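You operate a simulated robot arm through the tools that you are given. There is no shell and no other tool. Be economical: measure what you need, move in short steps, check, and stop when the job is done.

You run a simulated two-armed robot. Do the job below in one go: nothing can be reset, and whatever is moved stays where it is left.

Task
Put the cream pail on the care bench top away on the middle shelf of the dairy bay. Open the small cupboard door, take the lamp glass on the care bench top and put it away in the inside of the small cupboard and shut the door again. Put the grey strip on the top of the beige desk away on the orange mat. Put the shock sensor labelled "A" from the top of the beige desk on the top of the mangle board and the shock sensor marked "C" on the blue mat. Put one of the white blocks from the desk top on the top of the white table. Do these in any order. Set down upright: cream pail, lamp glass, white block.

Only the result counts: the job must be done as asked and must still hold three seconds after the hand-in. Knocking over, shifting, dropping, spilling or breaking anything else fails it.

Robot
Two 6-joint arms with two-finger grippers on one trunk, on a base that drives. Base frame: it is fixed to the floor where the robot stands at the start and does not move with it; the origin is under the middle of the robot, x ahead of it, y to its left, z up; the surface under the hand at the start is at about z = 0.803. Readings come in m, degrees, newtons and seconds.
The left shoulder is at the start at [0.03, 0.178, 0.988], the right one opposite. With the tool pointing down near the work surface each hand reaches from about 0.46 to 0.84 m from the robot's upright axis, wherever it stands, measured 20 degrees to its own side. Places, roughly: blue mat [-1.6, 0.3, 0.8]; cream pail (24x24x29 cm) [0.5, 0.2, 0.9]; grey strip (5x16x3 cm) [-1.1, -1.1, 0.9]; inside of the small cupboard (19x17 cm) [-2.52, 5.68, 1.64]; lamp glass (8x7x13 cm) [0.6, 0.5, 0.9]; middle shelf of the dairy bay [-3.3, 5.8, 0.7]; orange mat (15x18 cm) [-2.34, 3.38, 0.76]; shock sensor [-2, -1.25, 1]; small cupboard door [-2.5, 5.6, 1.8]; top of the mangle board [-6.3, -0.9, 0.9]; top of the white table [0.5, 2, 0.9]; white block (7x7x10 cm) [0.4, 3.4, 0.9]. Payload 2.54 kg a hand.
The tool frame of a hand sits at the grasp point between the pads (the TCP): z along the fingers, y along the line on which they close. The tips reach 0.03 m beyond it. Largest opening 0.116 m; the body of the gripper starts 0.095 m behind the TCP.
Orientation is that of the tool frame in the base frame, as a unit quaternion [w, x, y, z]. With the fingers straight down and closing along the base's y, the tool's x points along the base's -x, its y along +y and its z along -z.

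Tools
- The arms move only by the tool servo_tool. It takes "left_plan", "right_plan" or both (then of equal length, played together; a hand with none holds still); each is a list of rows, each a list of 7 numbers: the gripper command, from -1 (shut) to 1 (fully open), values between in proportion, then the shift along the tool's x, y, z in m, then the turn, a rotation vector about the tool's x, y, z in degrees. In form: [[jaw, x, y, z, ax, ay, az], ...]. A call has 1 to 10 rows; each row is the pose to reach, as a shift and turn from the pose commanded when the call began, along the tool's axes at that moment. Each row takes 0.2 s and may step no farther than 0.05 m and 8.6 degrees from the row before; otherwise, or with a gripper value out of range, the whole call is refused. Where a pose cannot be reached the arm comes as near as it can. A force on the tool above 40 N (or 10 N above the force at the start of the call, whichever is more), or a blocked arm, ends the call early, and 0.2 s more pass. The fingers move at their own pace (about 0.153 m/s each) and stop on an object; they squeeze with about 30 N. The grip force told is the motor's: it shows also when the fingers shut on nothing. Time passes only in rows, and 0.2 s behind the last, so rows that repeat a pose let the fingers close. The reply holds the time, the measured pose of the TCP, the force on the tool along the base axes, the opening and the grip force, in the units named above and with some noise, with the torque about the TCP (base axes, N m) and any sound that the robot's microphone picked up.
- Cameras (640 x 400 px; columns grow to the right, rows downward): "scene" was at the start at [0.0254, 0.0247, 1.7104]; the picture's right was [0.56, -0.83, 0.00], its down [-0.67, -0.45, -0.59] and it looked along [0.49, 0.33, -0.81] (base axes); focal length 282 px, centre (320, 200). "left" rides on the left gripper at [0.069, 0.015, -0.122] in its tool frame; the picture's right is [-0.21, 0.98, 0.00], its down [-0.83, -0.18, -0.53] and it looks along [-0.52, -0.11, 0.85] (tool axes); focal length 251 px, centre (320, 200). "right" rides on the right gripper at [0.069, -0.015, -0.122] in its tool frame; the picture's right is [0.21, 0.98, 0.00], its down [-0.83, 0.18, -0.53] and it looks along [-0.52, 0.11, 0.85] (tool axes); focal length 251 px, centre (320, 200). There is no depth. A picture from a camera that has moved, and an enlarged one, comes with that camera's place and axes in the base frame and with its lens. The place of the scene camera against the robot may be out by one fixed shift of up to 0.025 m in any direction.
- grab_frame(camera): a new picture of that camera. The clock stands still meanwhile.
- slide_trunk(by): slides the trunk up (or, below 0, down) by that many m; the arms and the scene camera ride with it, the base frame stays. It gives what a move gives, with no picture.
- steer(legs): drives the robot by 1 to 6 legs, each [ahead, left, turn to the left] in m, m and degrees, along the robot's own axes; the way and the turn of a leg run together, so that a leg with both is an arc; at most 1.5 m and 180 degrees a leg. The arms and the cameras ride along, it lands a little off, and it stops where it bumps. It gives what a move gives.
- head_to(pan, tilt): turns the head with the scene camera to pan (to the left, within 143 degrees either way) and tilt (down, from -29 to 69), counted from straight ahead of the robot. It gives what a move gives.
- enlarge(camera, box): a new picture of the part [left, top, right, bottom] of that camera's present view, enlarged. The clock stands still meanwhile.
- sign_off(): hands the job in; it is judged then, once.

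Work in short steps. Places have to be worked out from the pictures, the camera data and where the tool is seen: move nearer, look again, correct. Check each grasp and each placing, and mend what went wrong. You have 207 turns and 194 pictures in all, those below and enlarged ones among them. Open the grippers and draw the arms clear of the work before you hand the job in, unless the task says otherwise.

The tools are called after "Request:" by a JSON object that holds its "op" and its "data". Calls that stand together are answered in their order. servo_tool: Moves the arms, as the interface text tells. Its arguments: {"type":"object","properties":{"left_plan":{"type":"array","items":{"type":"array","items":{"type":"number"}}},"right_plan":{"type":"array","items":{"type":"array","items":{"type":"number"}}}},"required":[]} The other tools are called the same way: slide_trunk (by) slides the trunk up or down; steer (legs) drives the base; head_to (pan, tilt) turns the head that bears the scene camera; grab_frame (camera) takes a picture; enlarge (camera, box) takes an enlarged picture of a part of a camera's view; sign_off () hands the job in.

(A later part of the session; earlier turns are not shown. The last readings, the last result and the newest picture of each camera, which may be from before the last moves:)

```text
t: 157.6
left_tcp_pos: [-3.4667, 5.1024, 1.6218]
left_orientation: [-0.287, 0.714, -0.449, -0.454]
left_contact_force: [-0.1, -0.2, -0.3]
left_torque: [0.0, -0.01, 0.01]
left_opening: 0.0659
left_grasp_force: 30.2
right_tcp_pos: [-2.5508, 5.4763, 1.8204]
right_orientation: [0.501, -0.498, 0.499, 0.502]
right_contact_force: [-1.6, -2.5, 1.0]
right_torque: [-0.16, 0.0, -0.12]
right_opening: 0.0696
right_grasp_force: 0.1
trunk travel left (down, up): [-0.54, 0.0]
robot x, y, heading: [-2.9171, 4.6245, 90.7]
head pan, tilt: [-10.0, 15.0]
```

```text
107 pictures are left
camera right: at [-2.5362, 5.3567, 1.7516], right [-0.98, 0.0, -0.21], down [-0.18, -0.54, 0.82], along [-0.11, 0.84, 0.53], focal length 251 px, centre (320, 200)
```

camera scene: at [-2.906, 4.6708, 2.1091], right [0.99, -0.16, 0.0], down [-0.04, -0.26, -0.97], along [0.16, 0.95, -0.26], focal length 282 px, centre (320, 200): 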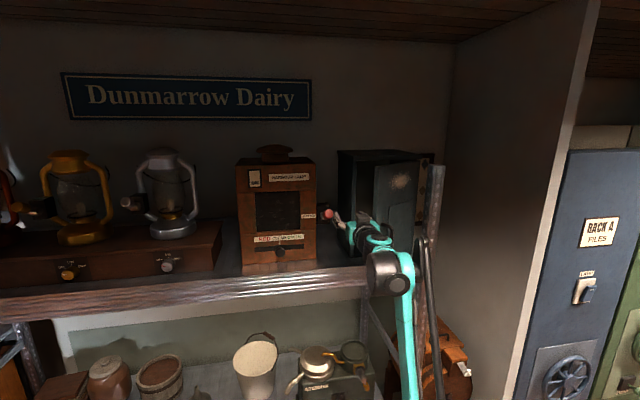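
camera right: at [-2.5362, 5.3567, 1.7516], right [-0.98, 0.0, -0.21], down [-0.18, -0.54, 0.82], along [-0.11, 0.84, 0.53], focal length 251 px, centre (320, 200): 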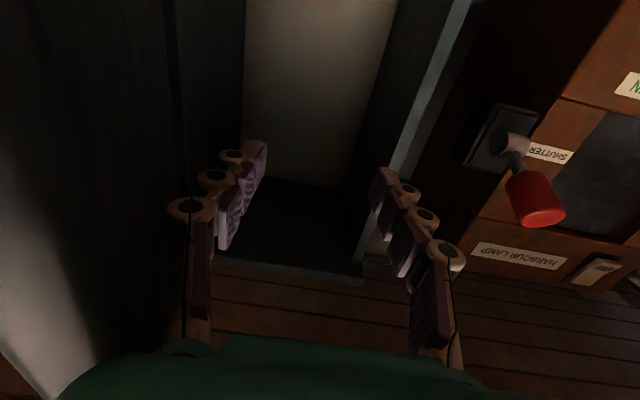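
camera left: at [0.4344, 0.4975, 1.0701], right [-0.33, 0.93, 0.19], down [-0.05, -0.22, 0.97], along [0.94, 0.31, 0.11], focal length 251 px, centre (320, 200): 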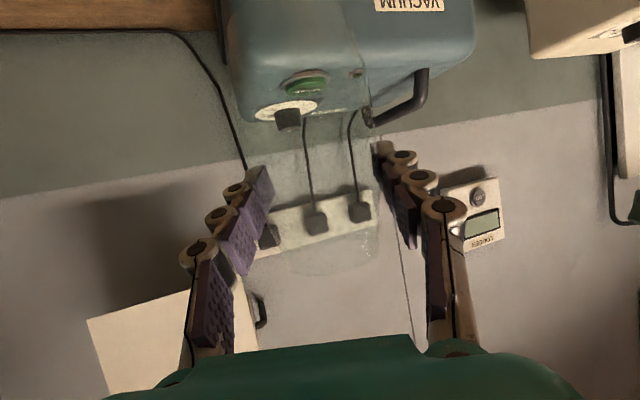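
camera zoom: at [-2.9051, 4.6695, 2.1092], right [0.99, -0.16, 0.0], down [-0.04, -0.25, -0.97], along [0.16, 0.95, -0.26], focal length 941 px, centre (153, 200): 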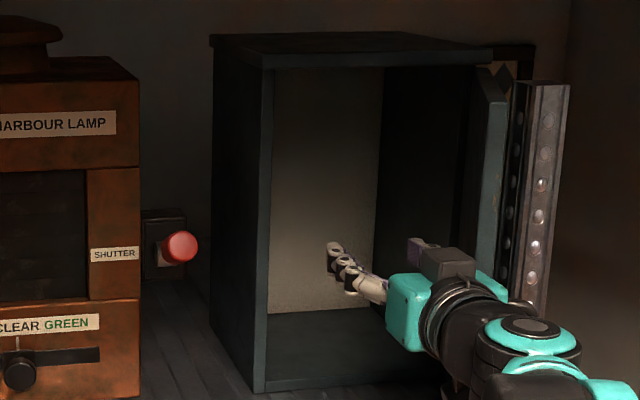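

The door is swung wide open. Push 4 cm more, then withdraw by backing the base.

Request:
{"op": "servo_tool", "data": {"right_plan": [[0.2, 0, -0.012, 0, 0, 0, 0], [0.2, 0, -0.025, 0, 0, 0, 0], [0.2, 0, -0.035, 0, 0, 0, 0], [0.2, 0, -0.045, 0, 0, 0, 0], [0.2, 0, -0.035, 0, 0, 0, 0]]}}

Request:
{"op": "steer", "data": {"legs": [[-0.4, 0, 0]]}}

Request:
{"op": "grab_frame", "data": {"camera": "scene"}}

```text
t: 158.2
left_tcp_pos: [-3.4675, 5.0971, 1.6242]
left_orientation: [-0.289, 0.714, -0.448, -0.454]
left_contact_force: [0.0, -0.4, -1.3]
left_torque: [0.01, -0.01, -0.02]
left_opening: 0.0655
left_grasp_force: 30.2
right_tcp_pos: [-2.5303, 5.467, 1.8249]
right_orientation: [0.502, -0.497, 0.498, 0.504]
right_contact_force: [-8.4, -23.3, -2.6]
right_torque: [-0.38, 0.35, -1.62]
right_opening: 0.0679
right_grasp_force: 0.1
trunk travel left (down, up): [-0.54, 0.0]
robot x, y, heading: [-2.9176, 4.6268, 90.5]
head pan, tilt: [-10.0, 15.0]
stopped in row 3 (right hand): the force on the tool passed its limit at 44 N (the readings are from after the stop); the commanded pose is now the measured one
```

```text
t: 160.7
left_tcp_pos: [-3.4673, 4.7041, 1.6216]
left_orientation: [-0.283, 0.718, -0.444, -0.455]
left_contact_force: [-0.1, 0.7, -1.0]
left_torque: [-0.02, 0.0, 0.0]
left_opening: 0.0655
left_grasp_force: 29.7
right_tcp_pos: [-2.5336, 5.0929, 1.8193]
right_orientation: [0.496, -0.502, 0.495, 0.507]
right_contact_force: [0.5, 0.0, 0.9]
right_torque: [0.04, 0.0, -0.01]
right_opening: 0.0696
right_grasp_force: 0.1
trunk travel left (down, up): [-0.54, 0.0]
robot x, y, heading: [-2.9103, 4.232, 91.3]
head pan, tilt: [-10.0, 15.0]
```

```text
106 pictures are left
camera scene: at [-2.8992, 4.2807, 2.109], right [0.99, -0.15, 0.0], down [-0.04, -0.26, -0.97], along [0.14, 0.96, -0.26], focal length 282 px, centre (320, 200)
```

scene: 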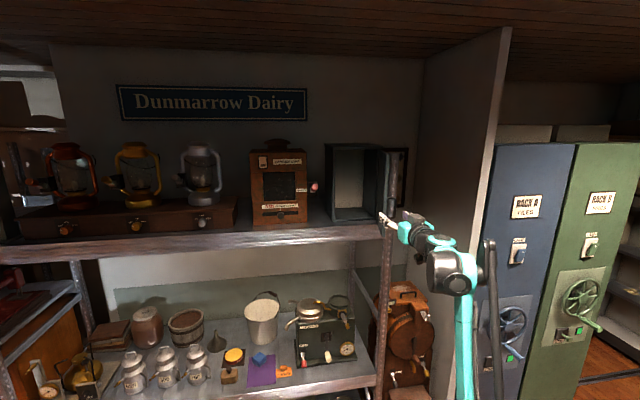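

Door is open. Now fold the right arm down and back (for turning room) while raising and extending the left hand with the glass.

Request:
{"op": "servo_tool", "data": {"left_plan": [[-1, -0.016, 0, 0.0036, 0, 0, 0], [-1, -0.032, 0, 0.0071, 0, 0, 0], [-1, -0.048, 0, 0.0107, 0, 0, 0], [-1, -0.064, 0, 0.0143, 0, 0, 0], [-1, -0.08, 0, 0.018, 0, 0, 0], [-1, -0.096, 0, 0.0214, 0, 0, 0], [-1, -0.112, 0, 0.025, 0, 0, 0], [-1, -0.128, 0, 0.0286, 0, 0, 0], [-1, -0.144, 0, 0.032, 0, 0, 0], [-1, -0.16, 0, 0.0357, 0, 0, 0]], "right_plan": [[0.2, 0.022, 0, -0.036, 0, 8.5, 0], [0.2, 0.044, 0, -0.072, 0, 17, 0], [0.2, 0.066, 0, -0.108, 0, 25.5, 0], [0.2, 0.088, 0, -0.144, 0, 34, 0], [0.2, 0.11, 0, -0.18, 0, 42.5, 0], [0.2, 0.132, 0, -0.216, 0, 51, 0], [0.2, 0.154, 0, -0.252, 0, 59.5, 0], [0.2, 0.176, 0, -0.288, 0, 68, 0], [0.2, 0.198, 0, -0.324, 0, 76.5, 0], [0.2, 0.22, 0, -0.36, 0, 85, 0]]}}

```text
t: 162.9
left_tcp_pos: [-3.5096, 4.7915, 1.7502]
left_orientation: [-0.284, 0.717, -0.445, -0.455]
left_contact_force: [0.2, 1.0, -1.4]
left_torque: [0.01, -0.01, -0.02]
left_opening: 0.0657
left_grasp_force: 30.4
right_tcp_pos: [-2.4735, 4.8351, 1.5742]
right_orientation: [-0.028, 0.712, -0.7, -0.034]
right_contact_force: [0.0, -0.1, 0.7]
right_torque: [-0.06, 0.01, -0.03]
right_opening: 0.0693
right_grasp_force: 0.0
right hand out of reach, approached as far as the arm can: row 1, 2, 3, 4, 5, 6, 7, 8, 9, 10
trunk travel left (down, up): [-0.54, 0.0]
robot x, y, heading: [-2.9117, 4.2299, 91.4]
head pan, tilt: [-10.0, 15.0]
```

Now drive to in front of the cupboard and turn right 26° so the left tool points straight into it.

Request:
{"op": "steer", "data": {"legs": [[0.235, -0.68, 0], [0, 0, -26.2]]}}

Request:
{"op": "head_to", "data": {"pan": 30, "tilt": 15}}

Request:
{"op": "grab_frame", "data": {"camera": "scene"}}

Request:
{"op": "grab_frame", "data": {"camera": "left"}}

```text
t: 168.2
left_tcp_pos: [-2.51, 5.2537, 1.7497]
left_orientation: [-0.378, 0.599, -0.594, -0.38]
left_contact_force: [0.0, 0.6, -1.7]
left_torque: [-0.01, -0.01, -0.01]
left_opening: 0.0657
left_grasp_force: 29.9
right_tcp_pos: [-1.5588, 4.8369, 1.5751]
right_orientation: [0.037, -0.537, 0.843, 0.026]
right_contact_force: [-0.2, 0.0, 0.7]
right_torque: [0.04, 0.0, 0.03]
right_opening: 0.07
right_grasp_force: 0.0
trunk travel left (down, up): [-0.54, 0.0]
robot x, y, heading: [-2.2139, 4.4849, 65.2]
head pan, tilt: [-10.0, 15.0]
```

```text
t: 169.3
left_tcp_pos: [-2.5097, 5.2546, 1.7518]
left_orientation: [-0.378, 0.599, -0.595, -0.38]
left_contact_force: [-0.2, -0.4, -1.1]
left_torque: [-0.03, 0.01, 0.01]
left_opening: 0.0655
left_grasp_force: 30.1
right_tcp_pos: [-1.5584, 4.8378, 1.5743]
right_orientation: [0.037, -0.537, 0.842, 0.026]
right_contact_force: [0.2, 0.2, 0.5]
right_torque: [0.0, 0.01, 0.05]
right_opening: 0.0697
right_grasp_force: 0.0
trunk travel left (down, up): [-0.54, 0.0]
robot x, y, heading: [-2.2106, 4.4867, 65.5]
head pan, tilt: [30.0, 15.0]
```

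```text
105 pictures are left
camera scene: at [-2.2409, 4.5363, 2.1091], right [1.0, 0.09, 0.0], down [0.02, -0.26, -0.97], along [-0.09, 0.96, -0.26], focal length 282 px, centre (320, 200)
```

scene: 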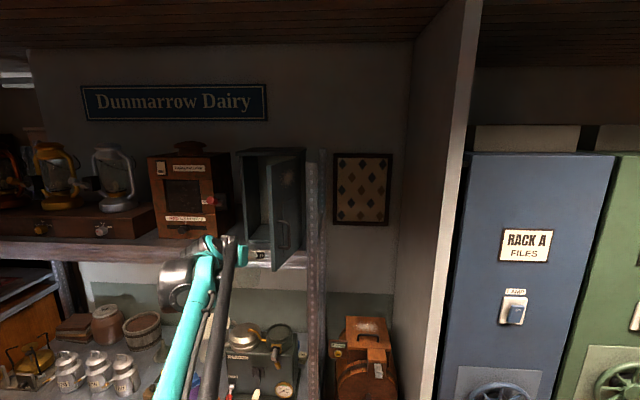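

```text
104 pictures are left
camera left: at [-2.524, 5.1136, 1.7392], right [-0.98, 0.09, 0.19], down [0.18, -0.13, 0.97], along [0.11, 0.99, 0.11], focal length 251 px, centre (320, 200)
```

left: 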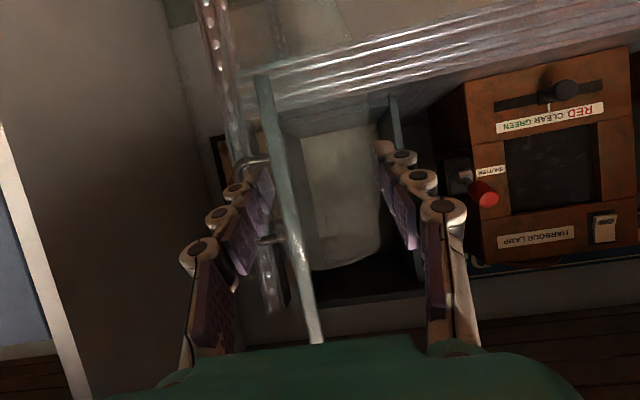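

The door is ~76° open; opening spans x≈-2.63…-2.44. I shift the hand 4 cm left and drive 0.22 m straight toward the cupboard.

Request:
{"op": "servo_tool", "data": {"left_plan": [[-1, 0, 0.02, 0, 0, 0, 0], [-1, 0, 0.04, 0, 0, 0, 0]]}}

Request:
{"op": "steer", "data": {"legs": [[0.2, 0.092, 0]]}}

Request:
{"op": "grab_frame", "data": {"camera": "left"}}

Request:
{"op": "enlarge", "data": {"camera": "scene", "box": [160, 110, 340, 290]}}

```text
t: 169.9
left_tcp_pos: [-2.5503, 5.2542, 1.7495]
left_orientation: [-0.379, 0.599, -0.594, -0.38]
left_contact_force: [-0.5, -0.2, -1.8]
left_torque: [0.06, -0.02, 0.01]
left_opening: 0.0659
left_grasp_force: 29.7
right_tcp_pos: [-1.5588, 4.8368, 1.5752]
right_orientation: [0.036, -0.537, 0.843, 0.026]
right_contact_force: [-0.6, -0.6, -0.3]
right_torque: [0.05, 0.01, -0.03]
right_opening: 0.0694
right_grasp_force: 0.0
trunk travel left (down, up): [-0.54, 0.0]
robot x, y, heading: [-2.2146, 4.4869, 65.4]
head pan, tilt: [30.0, 15.0]
```

```text
t: 171.6
left_tcp_pos: [-2.555, 5.4629, 1.7513]
left_orientation: [-0.378, 0.6, -0.594, -0.38]
left_contact_force: [0.0, 0.6, -1.6]
left_torque: [-0.01, -0.03, -0.01]
left_opening: 0.0658
left_grasp_force: 30.2
right_tcp_pos: [-1.5631, 5.0486, 1.5753]
right_orientation: [0.036, -0.536, 0.843, 0.027]
right_contact_force: [0.0, -0.3, 0.0]
right_torque: [0.02, 0.0, 0.02]
right_opening: 0.0698
right_grasp_force: 0.0
trunk travel left (down, up): [-0.54, 0.0]
robot x, y, heading: [-2.2199, 4.6956, 65.5]
head pan, tilt: [30.0, 15.0]
```

```text
103 pictures are left
camera left: at [-2.5688, 5.3225, 1.7405], right [-0.98, 0.08, 0.19], down [0.18, -0.13, 0.97], along [0.11, 0.99, 0.11], focal length 251 px, centre (320, 200)
```

left: 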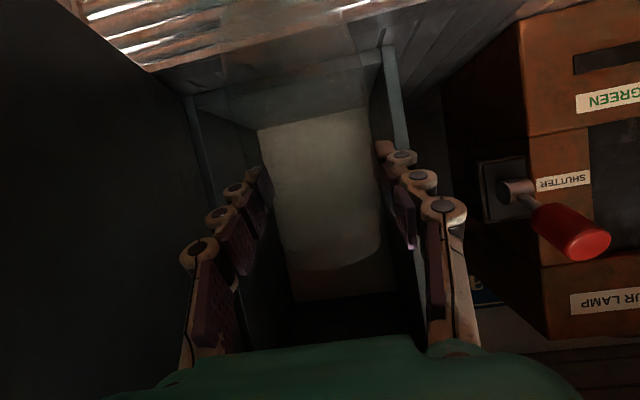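

```text
2.22 times, centred on (250, 200) of scene
camera zoom: at [-2.2454, 4.7458, 2.1092], right [1.0, 0.1, 0.0], down [0.03, -0.26, -0.97], along [-0.09, 0.96, -0.26], focal length 627 px, centre (476, 200)
```

zoom: 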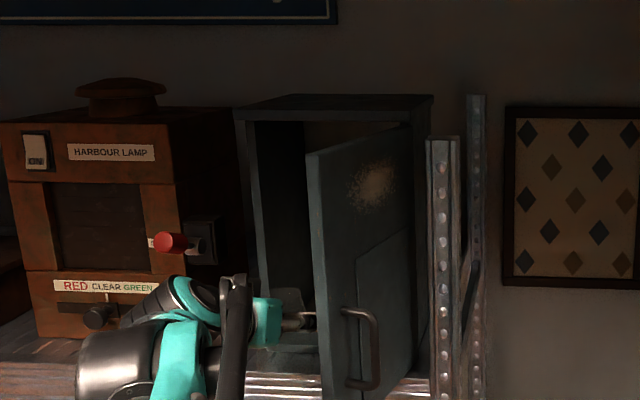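

The true opening is x≈-2.61…-2.43, so I shift the hand 3 cm right, then drive 0.1 m in and look.

Request:
{"op": "servo_tool", "data": {"left_plan": [[-1, 0, -0.015, 0, 0, 0, 0], [-1, 0, -0.032, 0, 0, 0, 0], [-1, 0, -0.032, 0, 0, 0, 0]]}}

Request:
{"op": "steer", "data": {"legs": [[0.09, 0.042, 0]]}}

Request:
{"op": "grab_frame", "data": {"camera": "left"}}

Request:
{"op": "enlarge", "data": {"camera": "scene", "box": [160, 110, 340, 290]}}

```text
t: 172.3
left_tcp_pos: [-2.522, 5.4692, 1.7485]
left_orientation: [-0.378, 0.6, -0.594, -0.38]
left_contact_force: [-0.2, 0.0, -1.1]
left_torque: [0.01, -0.01, 0.02]
left_opening: 0.0657
left_grasp_force: 29.5
right_tcp_pos: [-1.5647, 5.0528, 1.5742]
right_orientation: [0.034, -0.537, 0.842, 0.026]
right_contact_force: [0.2, 0.3, 0.1]
right_torque: [-0.04, 0.0, 0.0]
right_opening: 0.0694
right_grasp_force: 0.1
trunk travel left (down, up): [-0.54, 0.0]
robot x, y, heading: [-2.2188, 4.6995, 65.4]
head pan, tilt: [30.0, 15.0]
```

```text
t: 173.5
left_tcp_pos: [-2.5187, 5.566, 1.7503]
left_orientation: [-0.379, 0.599, -0.595, -0.38]
left_contact_force: [0.0, 0.1, -1.0]
left_torque: [-0.02, 0.02, -0.02]
left_opening: 0.0656
left_grasp_force: 29.7
right_tcp_pos: [-1.5623, 5.1483, 1.5755]
right_orientation: [0.036, -0.536, 0.843, 0.027]
right_contact_force: [-0.5, -0.4, 0.4]
right_torque: [0.0, -0.03, 0.01]
right_opening: 0.0695
right_grasp_force: 0.0
trunk travel left (down, up): [-0.54, 0.0]
robot x, y, heading: [-2.2174, 4.8004, 65.5]
head pan, tilt: [30.0, 15.0]
```

```text
101 pictures are left
camera left: at [-2.5329, 5.4258, 1.7398], right [-0.98, 0.08, 0.19], down [0.18, -0.13, 0.97], along [0.11, 0.99, 0.11], focal length 251 px, centre (320, 200)
```

left: 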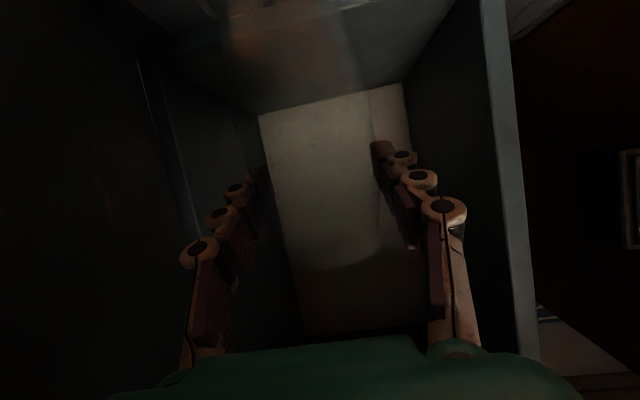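

```text
2.22 times, centred on (250, 200) of scene
camera zoom: at [-2.245, 4.8464, 2.1092], right [1.0, 0.1, 0.0], down [0.02, -0.26, -0.97], along [-0.09, 0.96, -0.26], focal length 627 px, centre (476, 200)
```

zoom: 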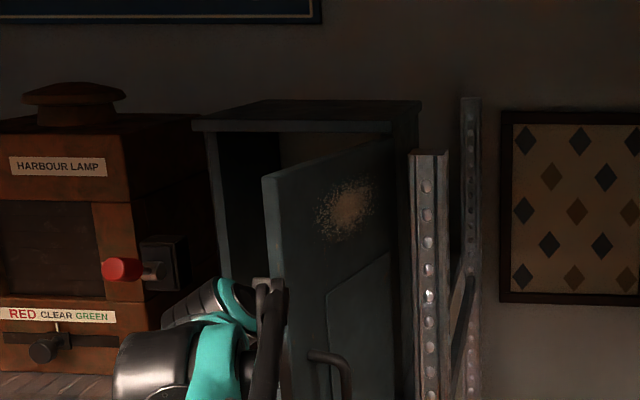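

Centred in the opening. Advance 11 cm, then lower slowly until contact.

Request:
{"op": "servo_tool", "data": {"left_plan": [[-1, -0.0155, 0, 0.033, 0, 0, 0], [-1, -0.031, 0, 0.0663, 0, 0, 0], [-1, -0.0465, 0, 0.0995, 0, 0, 0], [-1, -0.0375, 0, 0.1037, 0, 0, 0], [-1, -0.0284, 0, 0.108, 0, 0, 0], [-1, -0.0239, 0, 0.11, 0, 0, 0]]}}

Request:
{"op": "grab_frame", "data": {"camera": "left"}}

```text
t: 175.1
left_tcp_pos: [-2.5443, 5.6352, 1.7418]
left_orientation: [-0.382, 0.602, -0.583, -0.389]
left_contact_force: [1.9, -0.5, -1.5]
left_torque: [0.03, 0.04, 0.07]
left_opening: 0.0658
left_grasp_force: 30.2
right_tcp_pos: [-1.574, 5.1239, 1.5847]
right_orientation: [0.042, -0.54, 0.84, 0.034]
right_contact_force: [-0.6, -0.6, 0.3]
right_torque: [0.07, 0.0, 0.02]
right_opening: 0.0696
right_grasp_force: 0.1
trunk travel left (down, up): [-0.54, 0.0]
robot x, y, heading: [-2.2191, 4.8009, 65.9]
head pan, tilt: [30.0, 15.0]
stopped in row 6 (left hand): the arm was blocked; the commanded pose is now the measured one
```

```text
99 pictures are left
camera left: at [-2.5559, 5.4951, 1.7291], right [-0.98, 0.06, 0.19], down [0.18, -0.15, 0.97], along [0.09, 0.99, 0.13], focal length 251 px, centre (320, 200)
```

left: 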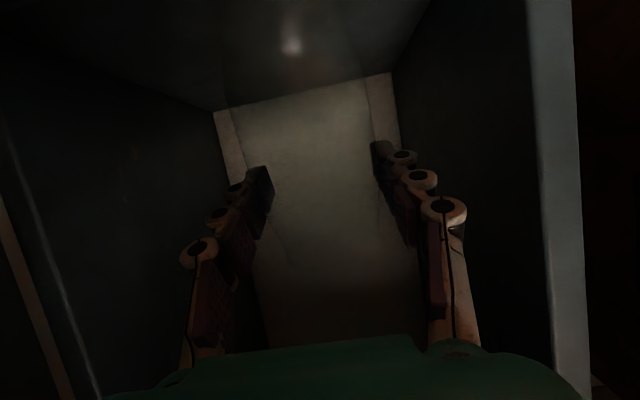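

The forearm is blocked by the open door leaf's edge. I back out 14 cm and pivot the base 10° about the hand so the forearm comes in from further left.

Request:
{"op": "steer", "data": {"legs": [[-0.118, -0.08, 0], [-0.111, 0.11, -10]]}}

Request:
{"op": "grab_frame", "data": {"camera": "left"}}

Request:
{"op": "head_to", "data": {"pan": 33, "tilt": 20}}

Request:
{"op": "enlarge", "data": {"camera": "scene", "box": [180, 80, 440, 280]}}

```text
t: 177.4
left_tcp_pos: [-2.4853, 5.5352, 1.7249]
left_orientation: [0.409, -0.545, 0.645, 0.346]
left_contact_force: [1.1, 0.8, -1.7]
left_torque: [0.03, 0.03, 0.05]
left_opening: 0.0668
left_grasp_force: 29.5
right_tcp_pos: [-1.6344, 4.8475, 1.574]
right_orientation: [0.036, -0.459, 0.888, 0.023]
right_contact_force: [0.5, 0.4, 0.7]
right_torque: [-0.05, 0.05, 0.01]
right_opening: 0.0698
right_grasp_force: 0.1
trunk travel left (down, up): [-0.54, 0.0]
robot x, y, heading: [-2.3458, 4.6145, 55.2]
head pan, tilt: [30.0, 15.0]
```

```text
98 pictures are left
camera left: at [-2.5233, 5.3997, 1.7145], right [-0.95, 0.25, 0.19], down [0.16, -0.16, 0.97], along [0.28, 0.95, 0.11], focal length 251 px, centre (320, 200)
```

left: 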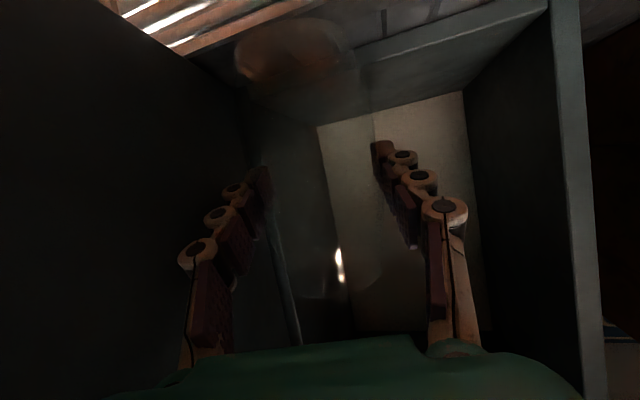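

```text
t: 178.1
left_tcp_pos: [-2.4873, 5.5346, 1.7259]
left_orientation: [0.409, -0.546, 0.645, 0.345]
left_contact_force: [-0.2, 0.9, -0.7]
left_torque: [-0.01, 0.01, 0.0]
left_opening: 0.0666
left_grasp_force: 29.7
right_tcp_pos: [-1.6355, 4.8469, 1.5746]
right_orientation: [0.038, -0.459, 0.887, 0.023]
right_contact_force: [-0.9, -0.4, 0.1]
right_torque: [0.0, -0.01, -0.01]
right_opening: 0.0698
right_grasp_force: 0.0
trunk travel left (down, up): [-0.54, 0.0]
robot x, y, heading: [-2.3433, 4.6163, 55.4]
head pan, tilt: [33.0, 20.0]
```

```text
2.00 times, centred on (310, 180) of scene
camera zoom: at [-2.3629, 4.6692, 2.1009], right [1.0, -0.03, 0.0], down [-0.01, -0.34, -0.94], along [0.03, 0.94, -0.34], focal length 565 px, centre (340, 240)
```

zoom: 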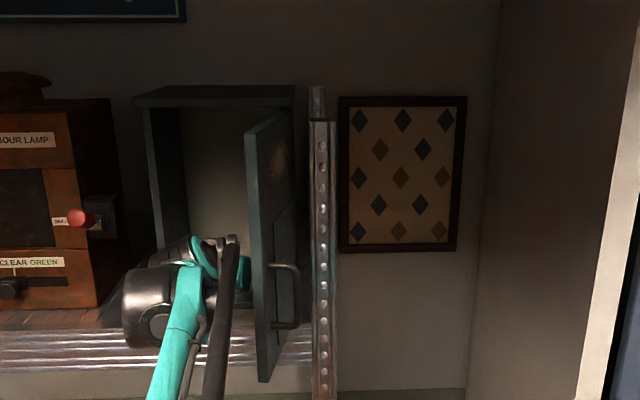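

The glass is still untilted in the grip and the forearm now clears the door. Raise 2 cm, centre (−2.8 cm in x), then move in by base 8 cm.

Request:
{"op": "servo_tool", "data": {"left_plan": [[-1, -0.008, 0.014, -0.0064, 0, 0, 0], [-1, -0.0161, 0.0276, -0.0128, 0, 0, 0], [-1, -0.0161, 0.0276, -0.0128, 0, 0, 0]]}}

Request:
{"op": "steer", "data": {"legs": [[0.066, 0.045, 0]]}}

Request:
{"op": "grab_frame", "data": {"camera": "left"}}

```text
t: 178.9
left_tcp_pos: [-2.5167, 5.5346, 1.7453]
left_orientation: [0.41, -0.546, 0.643, 0.346]
left_contact_force: [-0.3, 0.5, -0.5]
left_torque: [0.02, -0.02, 0.01]
left_opening: 0.0667
left_grasp_force: 29.8
right_tcp_pos: [-1.6364, 4.8454, 1.5754]
right_orientation: [0.038, -0.459, 0.887, 0.024]
right_contact_force: [-0.8, 0.7, 0.8]
right_torque: [-0.03, 0.0, 0.01]
right_opening: 0.0696
right_grasp_force: 0.1
trunk travel left (down, up): [-0.54, 0.0]
robot x, y, heading: [-2.343, 4.6145, 55.5]
head pan, tilt: [33.0, 20.0]
```

```text
t: 180.0
left_tcp_pos: [-2.5146, 5.6093, 1.7476]
left_orientation: [0.411, -0.545, 0.644, 0.346]
left_contact_force: [0.0, -0.2, -1.1]
left_torque: [-0.03, 0.01, 0.04]
left_opening: 0.0669
left_grasp_force: 29.8
right_tcp_pos: [-1.6349, 4.9179, 1.5759]
right_orientation: [0.038, -0.458, 0.888, 0.025]
right_contact_force: [0.0, -1.0, -0.1]
right_torque: [0.05, 0.03, 0.02]
right_opening: 0.0695
right_grasp_force: 0.0
trunk travel left (down, up): [-0.54, 0.0]
robot x, y, heading: [-2.3391, 4.696, 55.4]
head pan, tilt: [33.0, 20.0]
```

```text
96 pictures are left
camera left: at [-2.5529, 5.4731, 1.7372], right [-0.95, 0.25, 0.19], down [0.16, -0.16, 0.97], along [0.28, 0.95, 0.12], focal length 251 px, centre (320, 200)
```

left: 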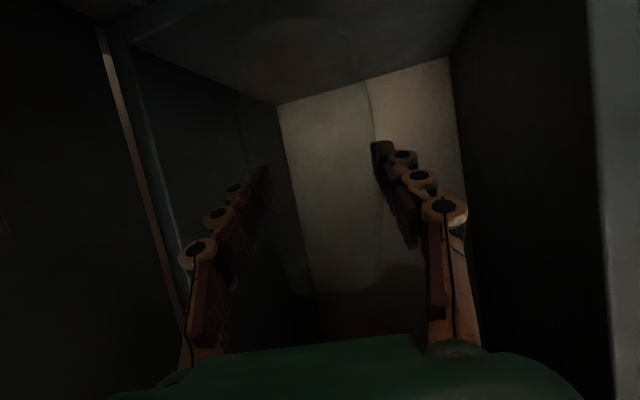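

Inside and centred. Move 6 cm deeper, then lower in small steps.

Request:
{"op": "servo_tool", "data": {"left_plan": [[-1, -0.0137, 0.0054, 0.029, 0, 0, 0], [-1, -0.0274, 0.0108, 0.058, 0, 0, 0], [-1, -0.0274, 0.0108, 0.058, 0, 0, 0], [-1, -0.0202, 0.0108, 0.0614, 0, 0, 0], [-1, -0.013, 0.0108, 0.0648, 0, 0, 0], [-1, -0.0075, 0.0108, 0.0674, 0, 0, 0]]}}

Request:
{"op": "grab_frame", "data": {"camera": "left"}}

```text
t: 181.4
left_tcp_pos: [-2.5156, 5.6793, 1.7237]
left_orientation: [0.41, -0.545, 0.645, 0.345]
left_contact_force: [0.3, 0.8, -1.4]
left_torque: [0.03, 0.04, -0.01]
left_opening: 0.0667
left_grasp_force: 29.5
right_tcp_pos: [-1.6342, 4.9246, 1.5752]
right_orientation: [0.037, -0.459, 0.888, 0.023]
right_contact_force: [0.8, -0.7, 0.7]
right_torque: [0.02, 0.01, 0.0]
right_opening: 0.0696
right_grasp_force: 0.1
trunk travel left (down, up): [-0.54, 0.0]
robot x, y, heading: [-2.3435, 4.6938, 55.3]
head pan, tilt: [33.0, 20.0]
```

```text
95 pictures are left
camera left: at [-2.5534, 5.543, 1.7134], right [-0.95, 0.25, 0.19], down [0.16, -0.16, 0.97], along [0.28, 0.95, 0.11], focal length 251 px, centre (320, 200)
```

left: 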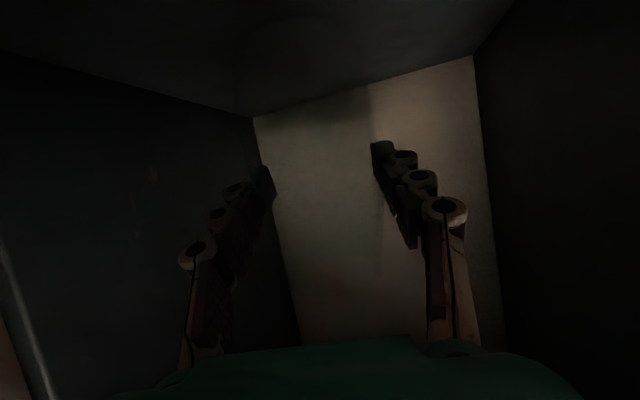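

No contact yet; continue lowering in 4 mm steps.

Request:
{"op": "servo_tool", "data": {"left_plan": [[-1, 0.0036, 0, 0.0017, 0, 0, 0], [-1, 0.0072, 0, 0.0034, 0, 0, 0], [-1, 0.0108, 0, 0.0051, 0, 0, 0]]}}

```text
t: 182.2
left_tcp_pos: [-2.5136, 5.6761, 1.7149]
left_orientation: [0.411, -0.544, 0.644, 0.347]
left_contact_force: [0.3, 1.3, 21.4]
left_torque: [0.13, 0.16, 0.18]
left_opening: 0.0668
left_grasp_force: 29.5
right_tcp_pos: [-1.6345, 4.921, 1.574]
right_orientation: [0.039, -0.458, 0.888, 0.023]
right_contact_force: [0.2, -0.5, 0.0]
right_torque: [-0.02, 0.02, 0.01]
right_opening: 0.0694
right_grasp_force: 0.1
trunk travel left (down, up): [-0.54, 0.0]
robot x, y, heading: [-2.3454, 4.6955, 55.1]
head pan, tilt: [33.0, 20.0]
```

Glass has touched the floor. Relieve 2 mm and open gently to 8.7 cm.

Request:
{"op": "servo_tool", "data": {"left_plan": [[-1, -0.002, 0, -0.001, 0, 0, 0], [0.2, -0.002, 0, -0.001, 0, 0, 0], [0.35, -0.002, 0, -0.001, 0, 0, 0], [0.5, -0.002, 0, -0.001, 0, 0, 0], [0.5, -0.002, 0, -0.001, 0, 0, 0]]}}

Request:
{"op": "grab_frame", "data": {"camera": "left"}}

```text
t: 183.4
left_tcp_pos: [-2.5149, 5.6795, 1.7139]
left_orientation: [0.409, -0.546, 0.644, 0.345]
left_contact_force: [-0.2, 0.2, 0.2]
left_torque: [0.01, -0.02, 0.02]
left_opening: 0.087
left_grasp_force: 0.1
right_tcp_pos: [-1.6355, 4.9238, 1.5747]
right_orientation: [0.039, -0.458, 0.888, 0.022]
right_contact_force: [0.5, 0.7, -0.2]
right_torque: [0.01, 0.0, 0.03]
right_opening: 0.0697
right_grasp_force: 0.0
trunk travel left (down, up): [-0.54, 0.0]
robot x, y, heading: [-2.3397, 4.6958, 55.5]
head pan, tilt: [33.0, 20.0]
```

```text
94 pictures are left
camera left: at [-2.5532, 5.5437, 1.7031], right [-0.95, 0.25, 0.19], down [0.16, -0.16, 0.97], along [0.28, 0.95, 0.11], focal length 251 px, centre (320, 200)
```

left: 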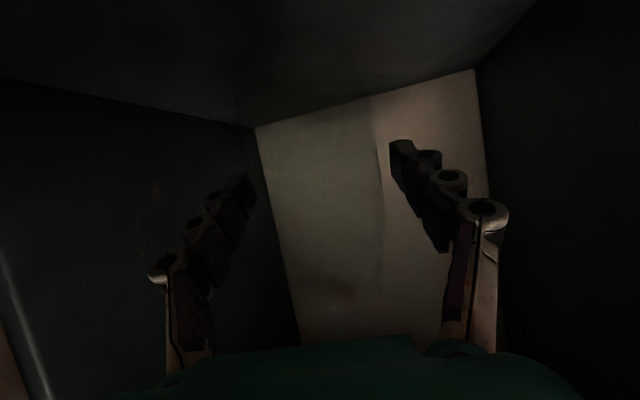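

Released. Open a bit more (10 cm) and slide straight back.

Request:
{"op": "servo_tool", "data": {"left_plan": [[0.72, 0, 0, 0, 0, 0, 0], [0.72, 0.012, 0, -0.026, 0, 0, 0], [0.72, 0.0256, 0, -0.054, 0, 0, 0], [0.72, 0.0384, 0, -0.081, 0, 0, 0], [0.72, 0.0512, 0, -0.108, 0, 0, 0]]}}

Request:
{"op": "grab_frame", "data": {"camera": "left"}}

```text
t: 184.6
left_tcp_pos: [-2.5357, 5.5585, 1.717]
left_orientation: [0.411, -0.545, 0.643, 0.347]
left_contact_force: [0.3, -0.6, -0.2]
left_torque: [-0.03, 0.0, -0.01]
left_opening: 0.0999
left_grasp_force: 0.4
right_tcp_pos: [-1.6352, 4.9217, 1.5753]
right_orientation: [0.038, -0.459, 0.887, 0.024]
right_contact_force: [1.3, -0.8, -0.4]
right_torque: [0.06, -0.03, -0.01]
right_opening: 0.0698
right_grasp_force: 0.1
trunk travel left (down, up): [-0.54, 0.0]
robot x, y, heading: [-2.3443, 4.6953, 55.3]
head pan, tilt: [33.0, 20.0]
```

```text
93 pictures are left
camera left: at [-2.5741, 5.4229, 1.7052], right [-0.95, 0.25, 0.19], down [0.15, -0.16, 0.97], along [0.28, 0.95, 0.11], focal length 251 px, centre (320, 200)
```

left: 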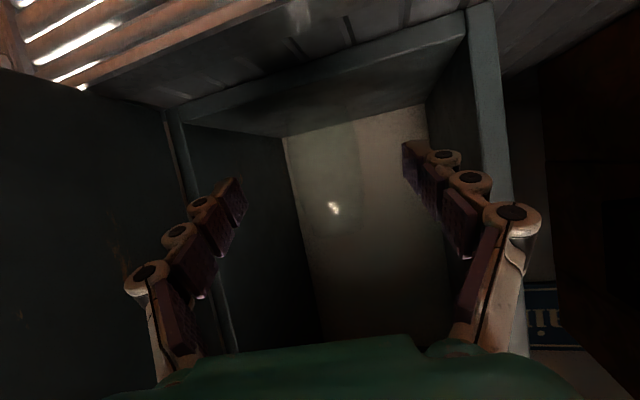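

The glass stands inside. Back the hand out and move to the right side of the open leaf, ready to push it shut.

Request:
{"op": "steer", "data": {"legs": [[-0.288, -0.163, 0], [0.125, -0.181, 0]]}}

Request:
{"op": "servo_tool", "data": {"left_plan": [[-1, 0, 0, 0, 0, 0, 0], [-1, 0, 0, 0, 0, 0, 0], [-1, 0, 0, 0, 0, 0, 0], [-1, 0, 0, 0, 0, 0, 0]]}}

Request:
{"op": "grab_frame", "data": {"camera": "left"}}

Request:
{"op": "grab_frame", "data": {"camera": "scene"}}

```text
t: 188.1
left_tcp_pos: [-2.3473, 5.2298, 1.7147]
left_orientation: [0.41, -0.546, 0.643, 0.346]
left_contact_force: [0.0, -0.6, -0.2]
left_torque: [-0.03, 0.05, -0.02]
left_opening: 0.0997
left_grasp_force: 0.0
right_tcp_pos: [-1.4468, 4.5915, 1.5758]
right_orientation: [0.038, -0.459, 0.887, 0.023]
right_contact_force: [-0.6, -0.1, -0.2]
right_torque: [0.01, 0.0, 0.01]
right_opening: 0.0698
right_grasp_force: 0.0
trunk travel left (down, up): [-0.54, 0.0]
robot x, y, heading: [-2.1514, 4.3632, 55.3]
head pan, tilt: [33.0, 20.0]
```

```text
t: 189.1
left_tcp_pos: [-2.3457, 5.2299, 1.7146]
left_orientation: [0.41, -0.546, 0.643, 0.346]
left_contact_force: [-0.4, -0.3, 0.2]
left_torque: [0.0, -0.03, -0.02]
left_opening: 0.0
left_grasp_force: 28.8
right_tcp_pos: [-1.4448, 4.5915, 1.5761]
right_orientation: [0.038, -0.459, 0.887, 0.023]
right_contact_force: [-1.1, 1.0, 0.7]
right_torque: [0.0, -0.02, -0.02]
right_opening: 0.0699
right_grasp_force: 0.0
trunk travel left (down, up): [-0.54, 0.0]
robot x, y, heading: [-2.1505, 4.3593, 55.3]
head pan, tilt: [33.0, 20.0]
```

```text
92 pictures are left
camera left: at [-2.3839, 5.0936, 1.7038], right [-0.95, 0.25, 0.19], down [0.15, -0.16, 0.97], along [0.28, 0.95, 0.11], focal length 251 px, centre (320, 200)
```

left: 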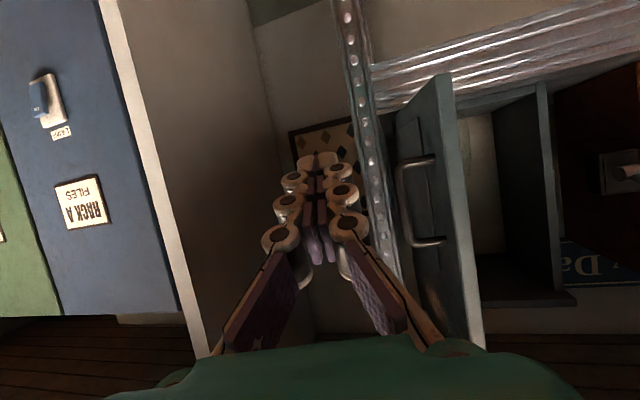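

```text
91 pictures are left
camera scene: at [-2.1716, 4.4149, 2.1009], right [1.0, -0.03, 0.0], down [-0.01, -0.34, -0.94], along [0.03, 0.94, -0.34], focal length 282 px, centre (320, 200)
```

scene: 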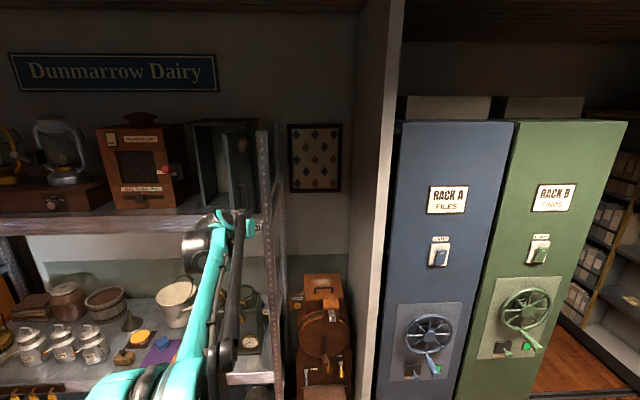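

The leaf is about 85° open. Move forward beside its outer face and sweep left to swing it shut.

Request:
{"op": "steer", "data": {"legs": [[0.104, 0.096, 0], [-0.097, 0.14, 0]]}}

Request:
{"op": "grab_frame", "data": {"camera": "left"}}

```text
t: 191.5
left_tcp_pos: [-2.5356, 5.3661, 1.7156]
left_orientation: [0.408, -0.547, 0.643, 0.348]
left_contact_force: [0.5, 0.1, -0.5]
left_torque: [-0.03, 0.06, 0.03]
left_opening: 0.0001
left_grasp_force: 28.3
right_tcp_pos: [-1.6316, 4.7339, 1.5733]
right_orientation: [0.037, -0.462, 0.886, 0.024]
right_contact_force: [1.2, -0.7, 0.6]
right_torque: [0.03, 0.08, 0.03]
right_opening: 0.0698
right_grasp_force: 0.0
trunk travel left (down, up): [-0.54, 0.0]
robot x, y, heading: [-2.341, 4.4987, 55.5]
head pan, tilt: [33.0, 20.0]
```

```text
90 pictures are left
camera left: at [-2.5729, 5.2301, 1.7048], right [-0.95, 0.25, 0.19], down [0.16, -0.16, 0.97], along [0.27, 0.96, 0.11], focal length 251 px, centre (320, 200)
```

left: 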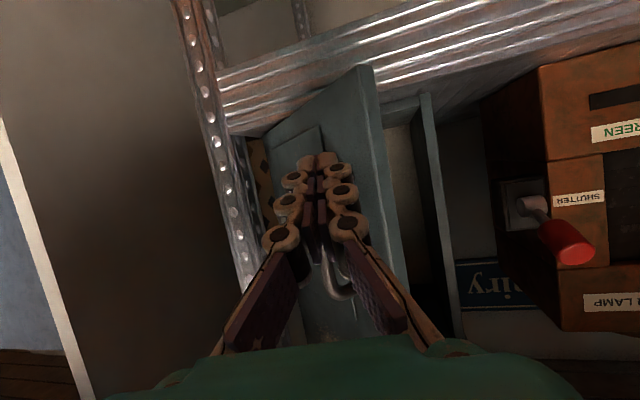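

The leaf is half closed. Push forward (and slightly left) with the base.

Request:
{"op": "steer", "data": {"legs": [[0.093, 0.0945, 0]]}}

Request:
{"op": "grab_frame", "data": {"camera": "left"}}

```text
t: 192.4
left_tcp_pos: [-2.5552, 5.404, 1.7094]
left_orientation: [0.4, -0.548, 0.647, 0.348]
left_contact_force: [-1.1, -2.5, -10.0]
left_torque: [-0.19, 0.1, -0.06]
left_opening: 0.0
left_grasp_force: 28.7
right_tcp_pos: [-1.6416, 4.7762, 1.5748]
right_orientation: [0.038, -0.46, 0.887, 0.023]
right_contact_force: [0.0, 0.4, 0.0]
right_torque: [0.0, -0.01, -0.03]
right_opening: 0.0694
right_grasp_force: 0.0
trunk travel left (down, up): [-0.54, 0.0]
robot x, y, heading: [-2.3527, 4.5442, 55.8]
head pan, tilt: [33.0, 20.0]
stopped in leg 1: the force on the tool passed its limit at 73 N (the readings are from after the stop); the commanded pose is now the measured one
```

```text
89 pictures are left
camera left: at [-2.5923, 5.269, 1.7008], right [-0.95, 0.25, 0.2], down [0.17, -0.15, 0.97], along [0.27, 0.96, 0.1], focal length 251 px, centre (320, 200)
```

left: 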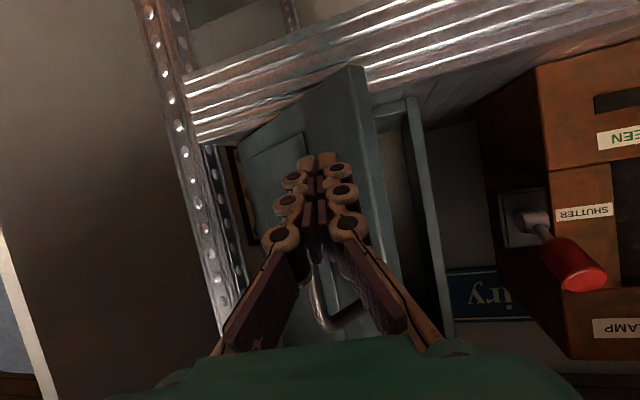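

Push more perpendicular to the leaf (left-forward).

Request:
{"op": "steer", "data": {"legs": [[0.0, 0.09, 0]]}}

Request:
{"op": "grab_frame", "data": {"camera": "left"}}

```text
t: 193.5
left_tcp_pos: [-2.6235, 5.4538, 1.7112]
left_orientation: [0.401, -0.548, 0.646, 0.349]
left_contact_force: [0.5, -0.8, -0.2]
left_torque: [-0.01, 0.03, 0.06]
left_opening: 0.0002
left_grasp_force: 28.8
right_tcp_pos: [-1.7105, 4.8239, 1.5738]
right_orientation: [0.037, -0.46, 0.887, 0.024]
right_contact_force: [-0.2, -0.8, -0.8]
right_torque: [0.03, 0.04, -0.01]
right_opening: 0.0695
right_grasp_force: 0.1
trunk travel left (down, up): [-0.54, 0.0]
robot x, y, heading: [-2.422, 4.5917, 55.5]
head pan, tilt: [33.0, 20.0]
```

```text
88 pictures are left
camera left: at [-2.6603, 5.3179, 1.703], right [-0.95, 0.25, 0.2], down [0.17, -0.15, 0.97], along [0.27, 0.96, 0.1], focal length 251 px, centre (320, 200)
```

left: 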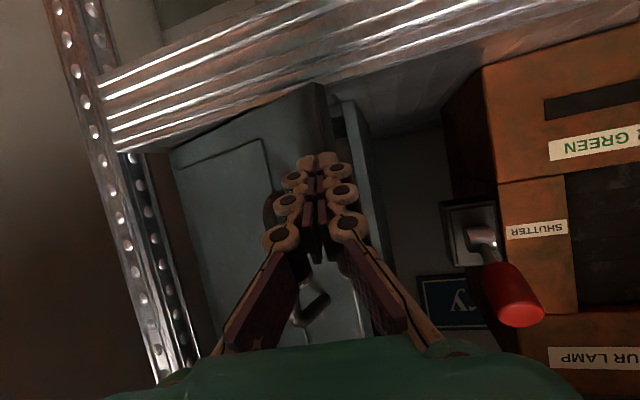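

Leaf nearly closed with the finger between handle and edge. Push forward 9 cm to close.

Request:
{"op": "steer", "data": {"legs": [[0.07, 0.055, 0]]}}

Request:
{"op": "grab_frame", "data": {"camera": "left"}}

Request:
{"op": "enlarge", "data": {"camera": "scene", "box": [180, 80, 440, 280]}}

```text
t: 194.7
left_tcp_pos: [-2.6315, 5.5395, 1.7081]
left_orientation: [0.4, -0.548, 0.649, 0.344]
left_contact_force: [-0.2, 0.8, -0.1]
left_torque: [0.02, -0.01, -0.02]
left_opening: 0.0
left_grasp_force: 28.6
right_tcp_pos: [-1.7203, 4.911, 1.5744]
right_orientation: [0.038, -0.46, 0.887, 0.023]
right_contact_force: [0.3, 0.2, -0.9]
right_torque: [-0.06, 0.01, 0.0]
right_opening: 0.0696
right_grasp_force: 0.1
trunk travel left (down, up): [-0.54, 0.0]
robot x, y, heading: [-2.4268, 4.6749, 55.5]
head pan, tilt: [33.0, 20.0]
stopped in leg 1: the force on the tool passed its limit at 176 N (the readings are from after the stop); the commanded pose is now the measured one
```

```text
87 pictures are left
camera left: at [-2.669, 5.4025, 1.7008], right [-0.95, 0.25, 0.2], down [0.17, -0.14, 0.98], along [0.28, 0.96, 0.09], focal length 251 px, centre (320, 200)
```

left: 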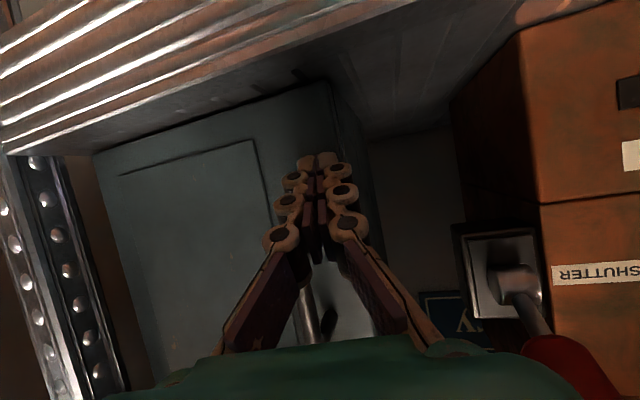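

```text
2.00 times, centred on (310, 180) of scene
camera zoom: at [-2.4481, 4.732, 2.1008], right [1.0, -0.02, 0.0], down [-0.01, -0.34, -0.94], along [0.02, 0.94, -0.34], focal length 565 px, centre (340, 240)
```

zoom: 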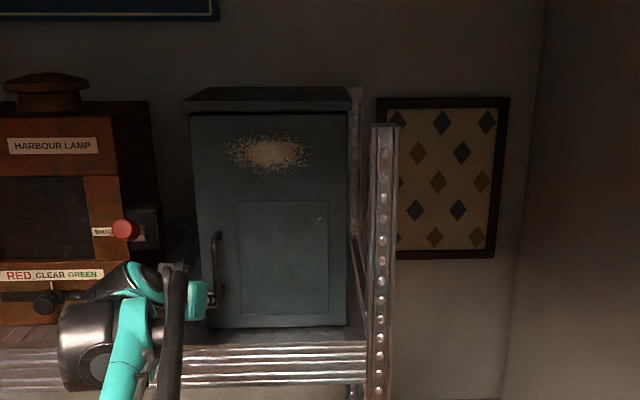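

The door is closed and the cupboard hasn't moved. Back straight away, then fold the left arm back to tool-down.

Request:
{"op": "steer", "data": {"legs": [[-0.3, -0.2, 0]]}}

Request:
{"op": "servo_tool", "data": {"left_plan": [[-1, 0.038, -0.026, -0.003, 0, 8.1, 0], [-1, 0.077, -0.051, -0.006, 0, 16.2, 0], [-1, 0.115, -0.077, -0.009, 0, 24.3, 0], [0, 0.154, -0.103, -0.011, 0, 32.4, 0], [1, 0.192, -0.128, -0.014, 0, 40.5, 0], [1, 0.231, -0.154, -0.017, 0, 48.6, 0], [1, 0.269, -0.18, -0.02, 0, 56.8, 0], [1, 0.308, -0.2055, -0.0226, 0, 65, 0]], "right_plan": [[0.2, 0, 0, 0, 0, 1, 0], [0.2, 0, 0, 0, 0, 2, 0], [0.2, 0, 0, 0, 0, 3, 0], [0.2, 0, 0, 0, 0, 4, 0], [0.2, 0, 0, 0, 0, 5, 0], [0.2, 0, 0, 0, 0, 5, 0], [0.2, 0, 0, 0, 0, 5, 0], [0.2, 0, 0, 0, 0, 5, 0]]}}

Request:
{"op": "steer", "data": {"legs": [[0, 0, 35], [0, -1.0, 0], [0, -1.0, 0]]}}

Request:
{"op": "slide_trunk", "data": {"by": -0.28}}

```text
t: 197.0
left_tcp_pos: [-2.6398, 5.166, 1.71]
left_orientation: [0.4, -0.548, 0.649, 0.344]
left_contact_force: [1.3, 0.1, -1.5]
left_torque: [0.01, 0.03, 0.03]
left_opening: 0.0001
left_grasp_force: 28.9
right_tcp_pos: [-1.7297, 4.5391, 1.5742]
right_orientation: [0.038, -0.461, 0.887, 0.022]
right_contact_force: [0.4, -1.4, 0.9]
right_torque: [-0.05, 0.02, -0.01]
right_opening: 0.0696
right_grasp_force: 0.1
trunk travel left (down, up): [-0.54, 0.0]
robot x, y, heading: [-2.4379, 4.3037, 55.6]
head pan, tilt: [33.0, 20.0]
```

```text
t: 198.8
left_tcp_pos: [-2.4637, 4.9789, 1.4428]
left_orientation: [-0.012, -0.646, 0.763, -0.004]
left_contact_force: [0.4, 0.4, -0.6]
left_torque: [-0.01, 0.02, 0.03]
left_opening: 0.116
left_grasp_force: 0.2
right_tcp_pos: [-1.7288, 4.5405, 1.573]
right_orientation: [0.0, -0.462, 0.887, 0.004]
right_contact_force: [0.0, -0.1, 0.6]
right_torque: [-0.03, -0.01, -0.01]
right_opening: 0.0695
right_grasp_force: 0.0
trunk travel left (down, up): [-0.54, 0.0]
robot x, y, heading: [-2.4357, 4.3041, 55.5]
head pan, tilt: [33.0, 20.0]
```

```text
t: 210.3
left_tcp_pos: [-0.8895, 4.887, 1.4436]
left_orientation: [0.009, 0.851, -0.525, 0.008]
left_contact_force: [-0.4, -0.3, -0.5]
left_torque: [0.0, -0.01, -0.01]
left_opening: 0.1159
left_grasp_force: 0.1
right_tcp_pos: [-0.0385, 4.9641, 1.5736]
right_orientation: [0.001, 0.713, -0.701, -0.003]
right_contact_force: [0.5, -0.6, -0.6]
right_torque: [-0.02, -0.02, -0.02]
right_opening: 0.0696
right_grasp_force: 0.0
trunk travel left (down, up): [-0.54, 0.0]
robot x, y, heading: [-0.4741, 4.3581, 91.4]
head pan, tilt: [33.0, 20.0]
```

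```text
t: 213.2
left_tcp_pos: [-0.8912, 4.8871, 1.1642]
left_orientation: [0.009, 0.851, -0.525, 0.008]
left_contact_force: [0.1, 0.6, -0.9]
left_torque: [0.02, -0.01, 0.01]
left_opening: 0.116
left_grasp_force: 0.1
right_tcp_pos: [-0.0374, 4.9629, 1.2939]
right_orientation: [0.002, 0.714, -0.701, -0.003]
right_contact_force: [0.4, 0.6, -0.1]
right_torque: [-0.01, -0.01, 0.02]
right_opening: 0.0696
right_grasp_force: 0.1
trunk travel left (down, up): [-0.26, 0.28]
robot x, y, heading: [-0.4685, 4.3595, 91.7]
head pan, tilt: [33.0, 20.0]
```

Turn to face the desks and strafe to y≈3.45, then look at the desk top.

Request:
{"op": "steer", "data": {"legs": [[0, 0, -91.7], [0.1, -0.9, 0]]}}

Request:
{"op": "head_to", "data": {"pan": 0, "tilt": 40}}

Request:
{"op": "grab_frame", "data": {"camera": "scene"}}

```text
t: 221.6
left_tcp_pos: [0.1905, 3.9211, 1.1627]
left_orientation: [-0.012, -0.243, 0.97, 0.002]
left_contact_force: [-1.1, -0.3, -0.1]
left_torque: [0.04, 0.0, -0.01]
left_opening: 0.1158
left_grasp_force: 0.1
right_tcp_pos: [0.2884, 3.072, 1.293]
right_orientation: [0.001, -0.022, 1.0, 0.003]
right_contact_force: [1.0, -0.2, -0.1]
right_torque: [0.02, -0.01, -0.05]
right_opening: 0.0696
right_grasp_force: 0.0
trunk travel left (down, up): [-0.26, 0.28]
robot x, y, heading: [-0.3263, 3.4916, 3.1]
head pan, tilt: [33.0, 20.0]
```

```text
t: 222.6
left_tcp_pos: [0.1888, 3.9216, 1.1633]
left_orientation: [-0.012, -0.243, 0.97, 0.0]
left_contact_force: [-0.4, -1.3, 0.0]
left_torque: [-0.01, 0.02, 0.03]
left_opening: 0.1157
left_grasp_force: 0.1
right_tcp_pos: [0.2879, 3.0723, 1.2948]
right_orientation: [0.001, -0.021, 1.0, 0.004]
right_contact_force: [-0.2, 0.2, -0.1]
right_torque: [0.0, 0.05, -0.03]
right_opening: 0.0696
right_grasp_force: 0.1
trunk travel left (down, up): [-0.26, 0.28]
robot x, y, heading: [-0.3316, 3.4893, 3.2]
head pan, tilt: [0.0, 40.0]
```

```text
85 pictures are left
camera scene: at [-0.2773, 3.4767, 1.7896], right [0.06, -1.0, 0.0], down [-0.64, -0.04, -0.77], along [0.77, 0.04, -0.64], focal length 282 px, centre (320, 200)
```

scene: 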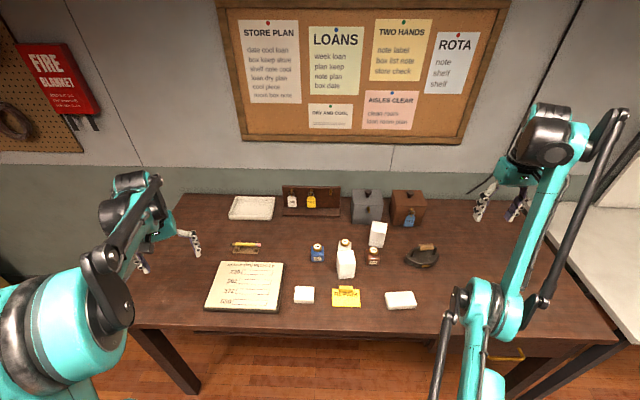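

Request:
{"op": "enlarge", "data": {"camera": "scene", "box": [220, 180, 460, 320]}}

```text
2.67 times, centred on (340, 250) of scene
camera zoom: at [-0.2773, 3.4767, 1.7896], right [0.06, -1.0, 0.0], down [-0.64, -0.04, -0.77], along [0.77, 0.04, -0.64], focal length 753 px, centre (267, 67)
```

zoom: 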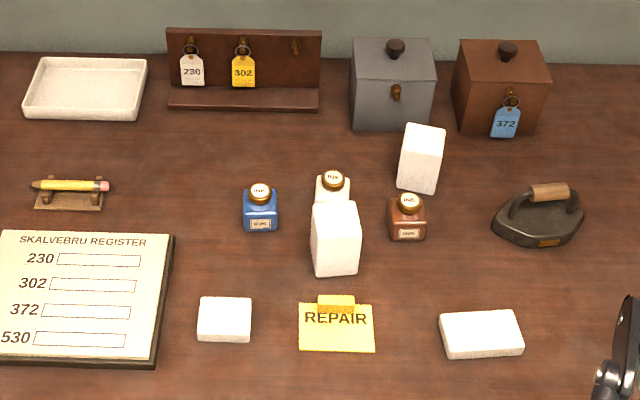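

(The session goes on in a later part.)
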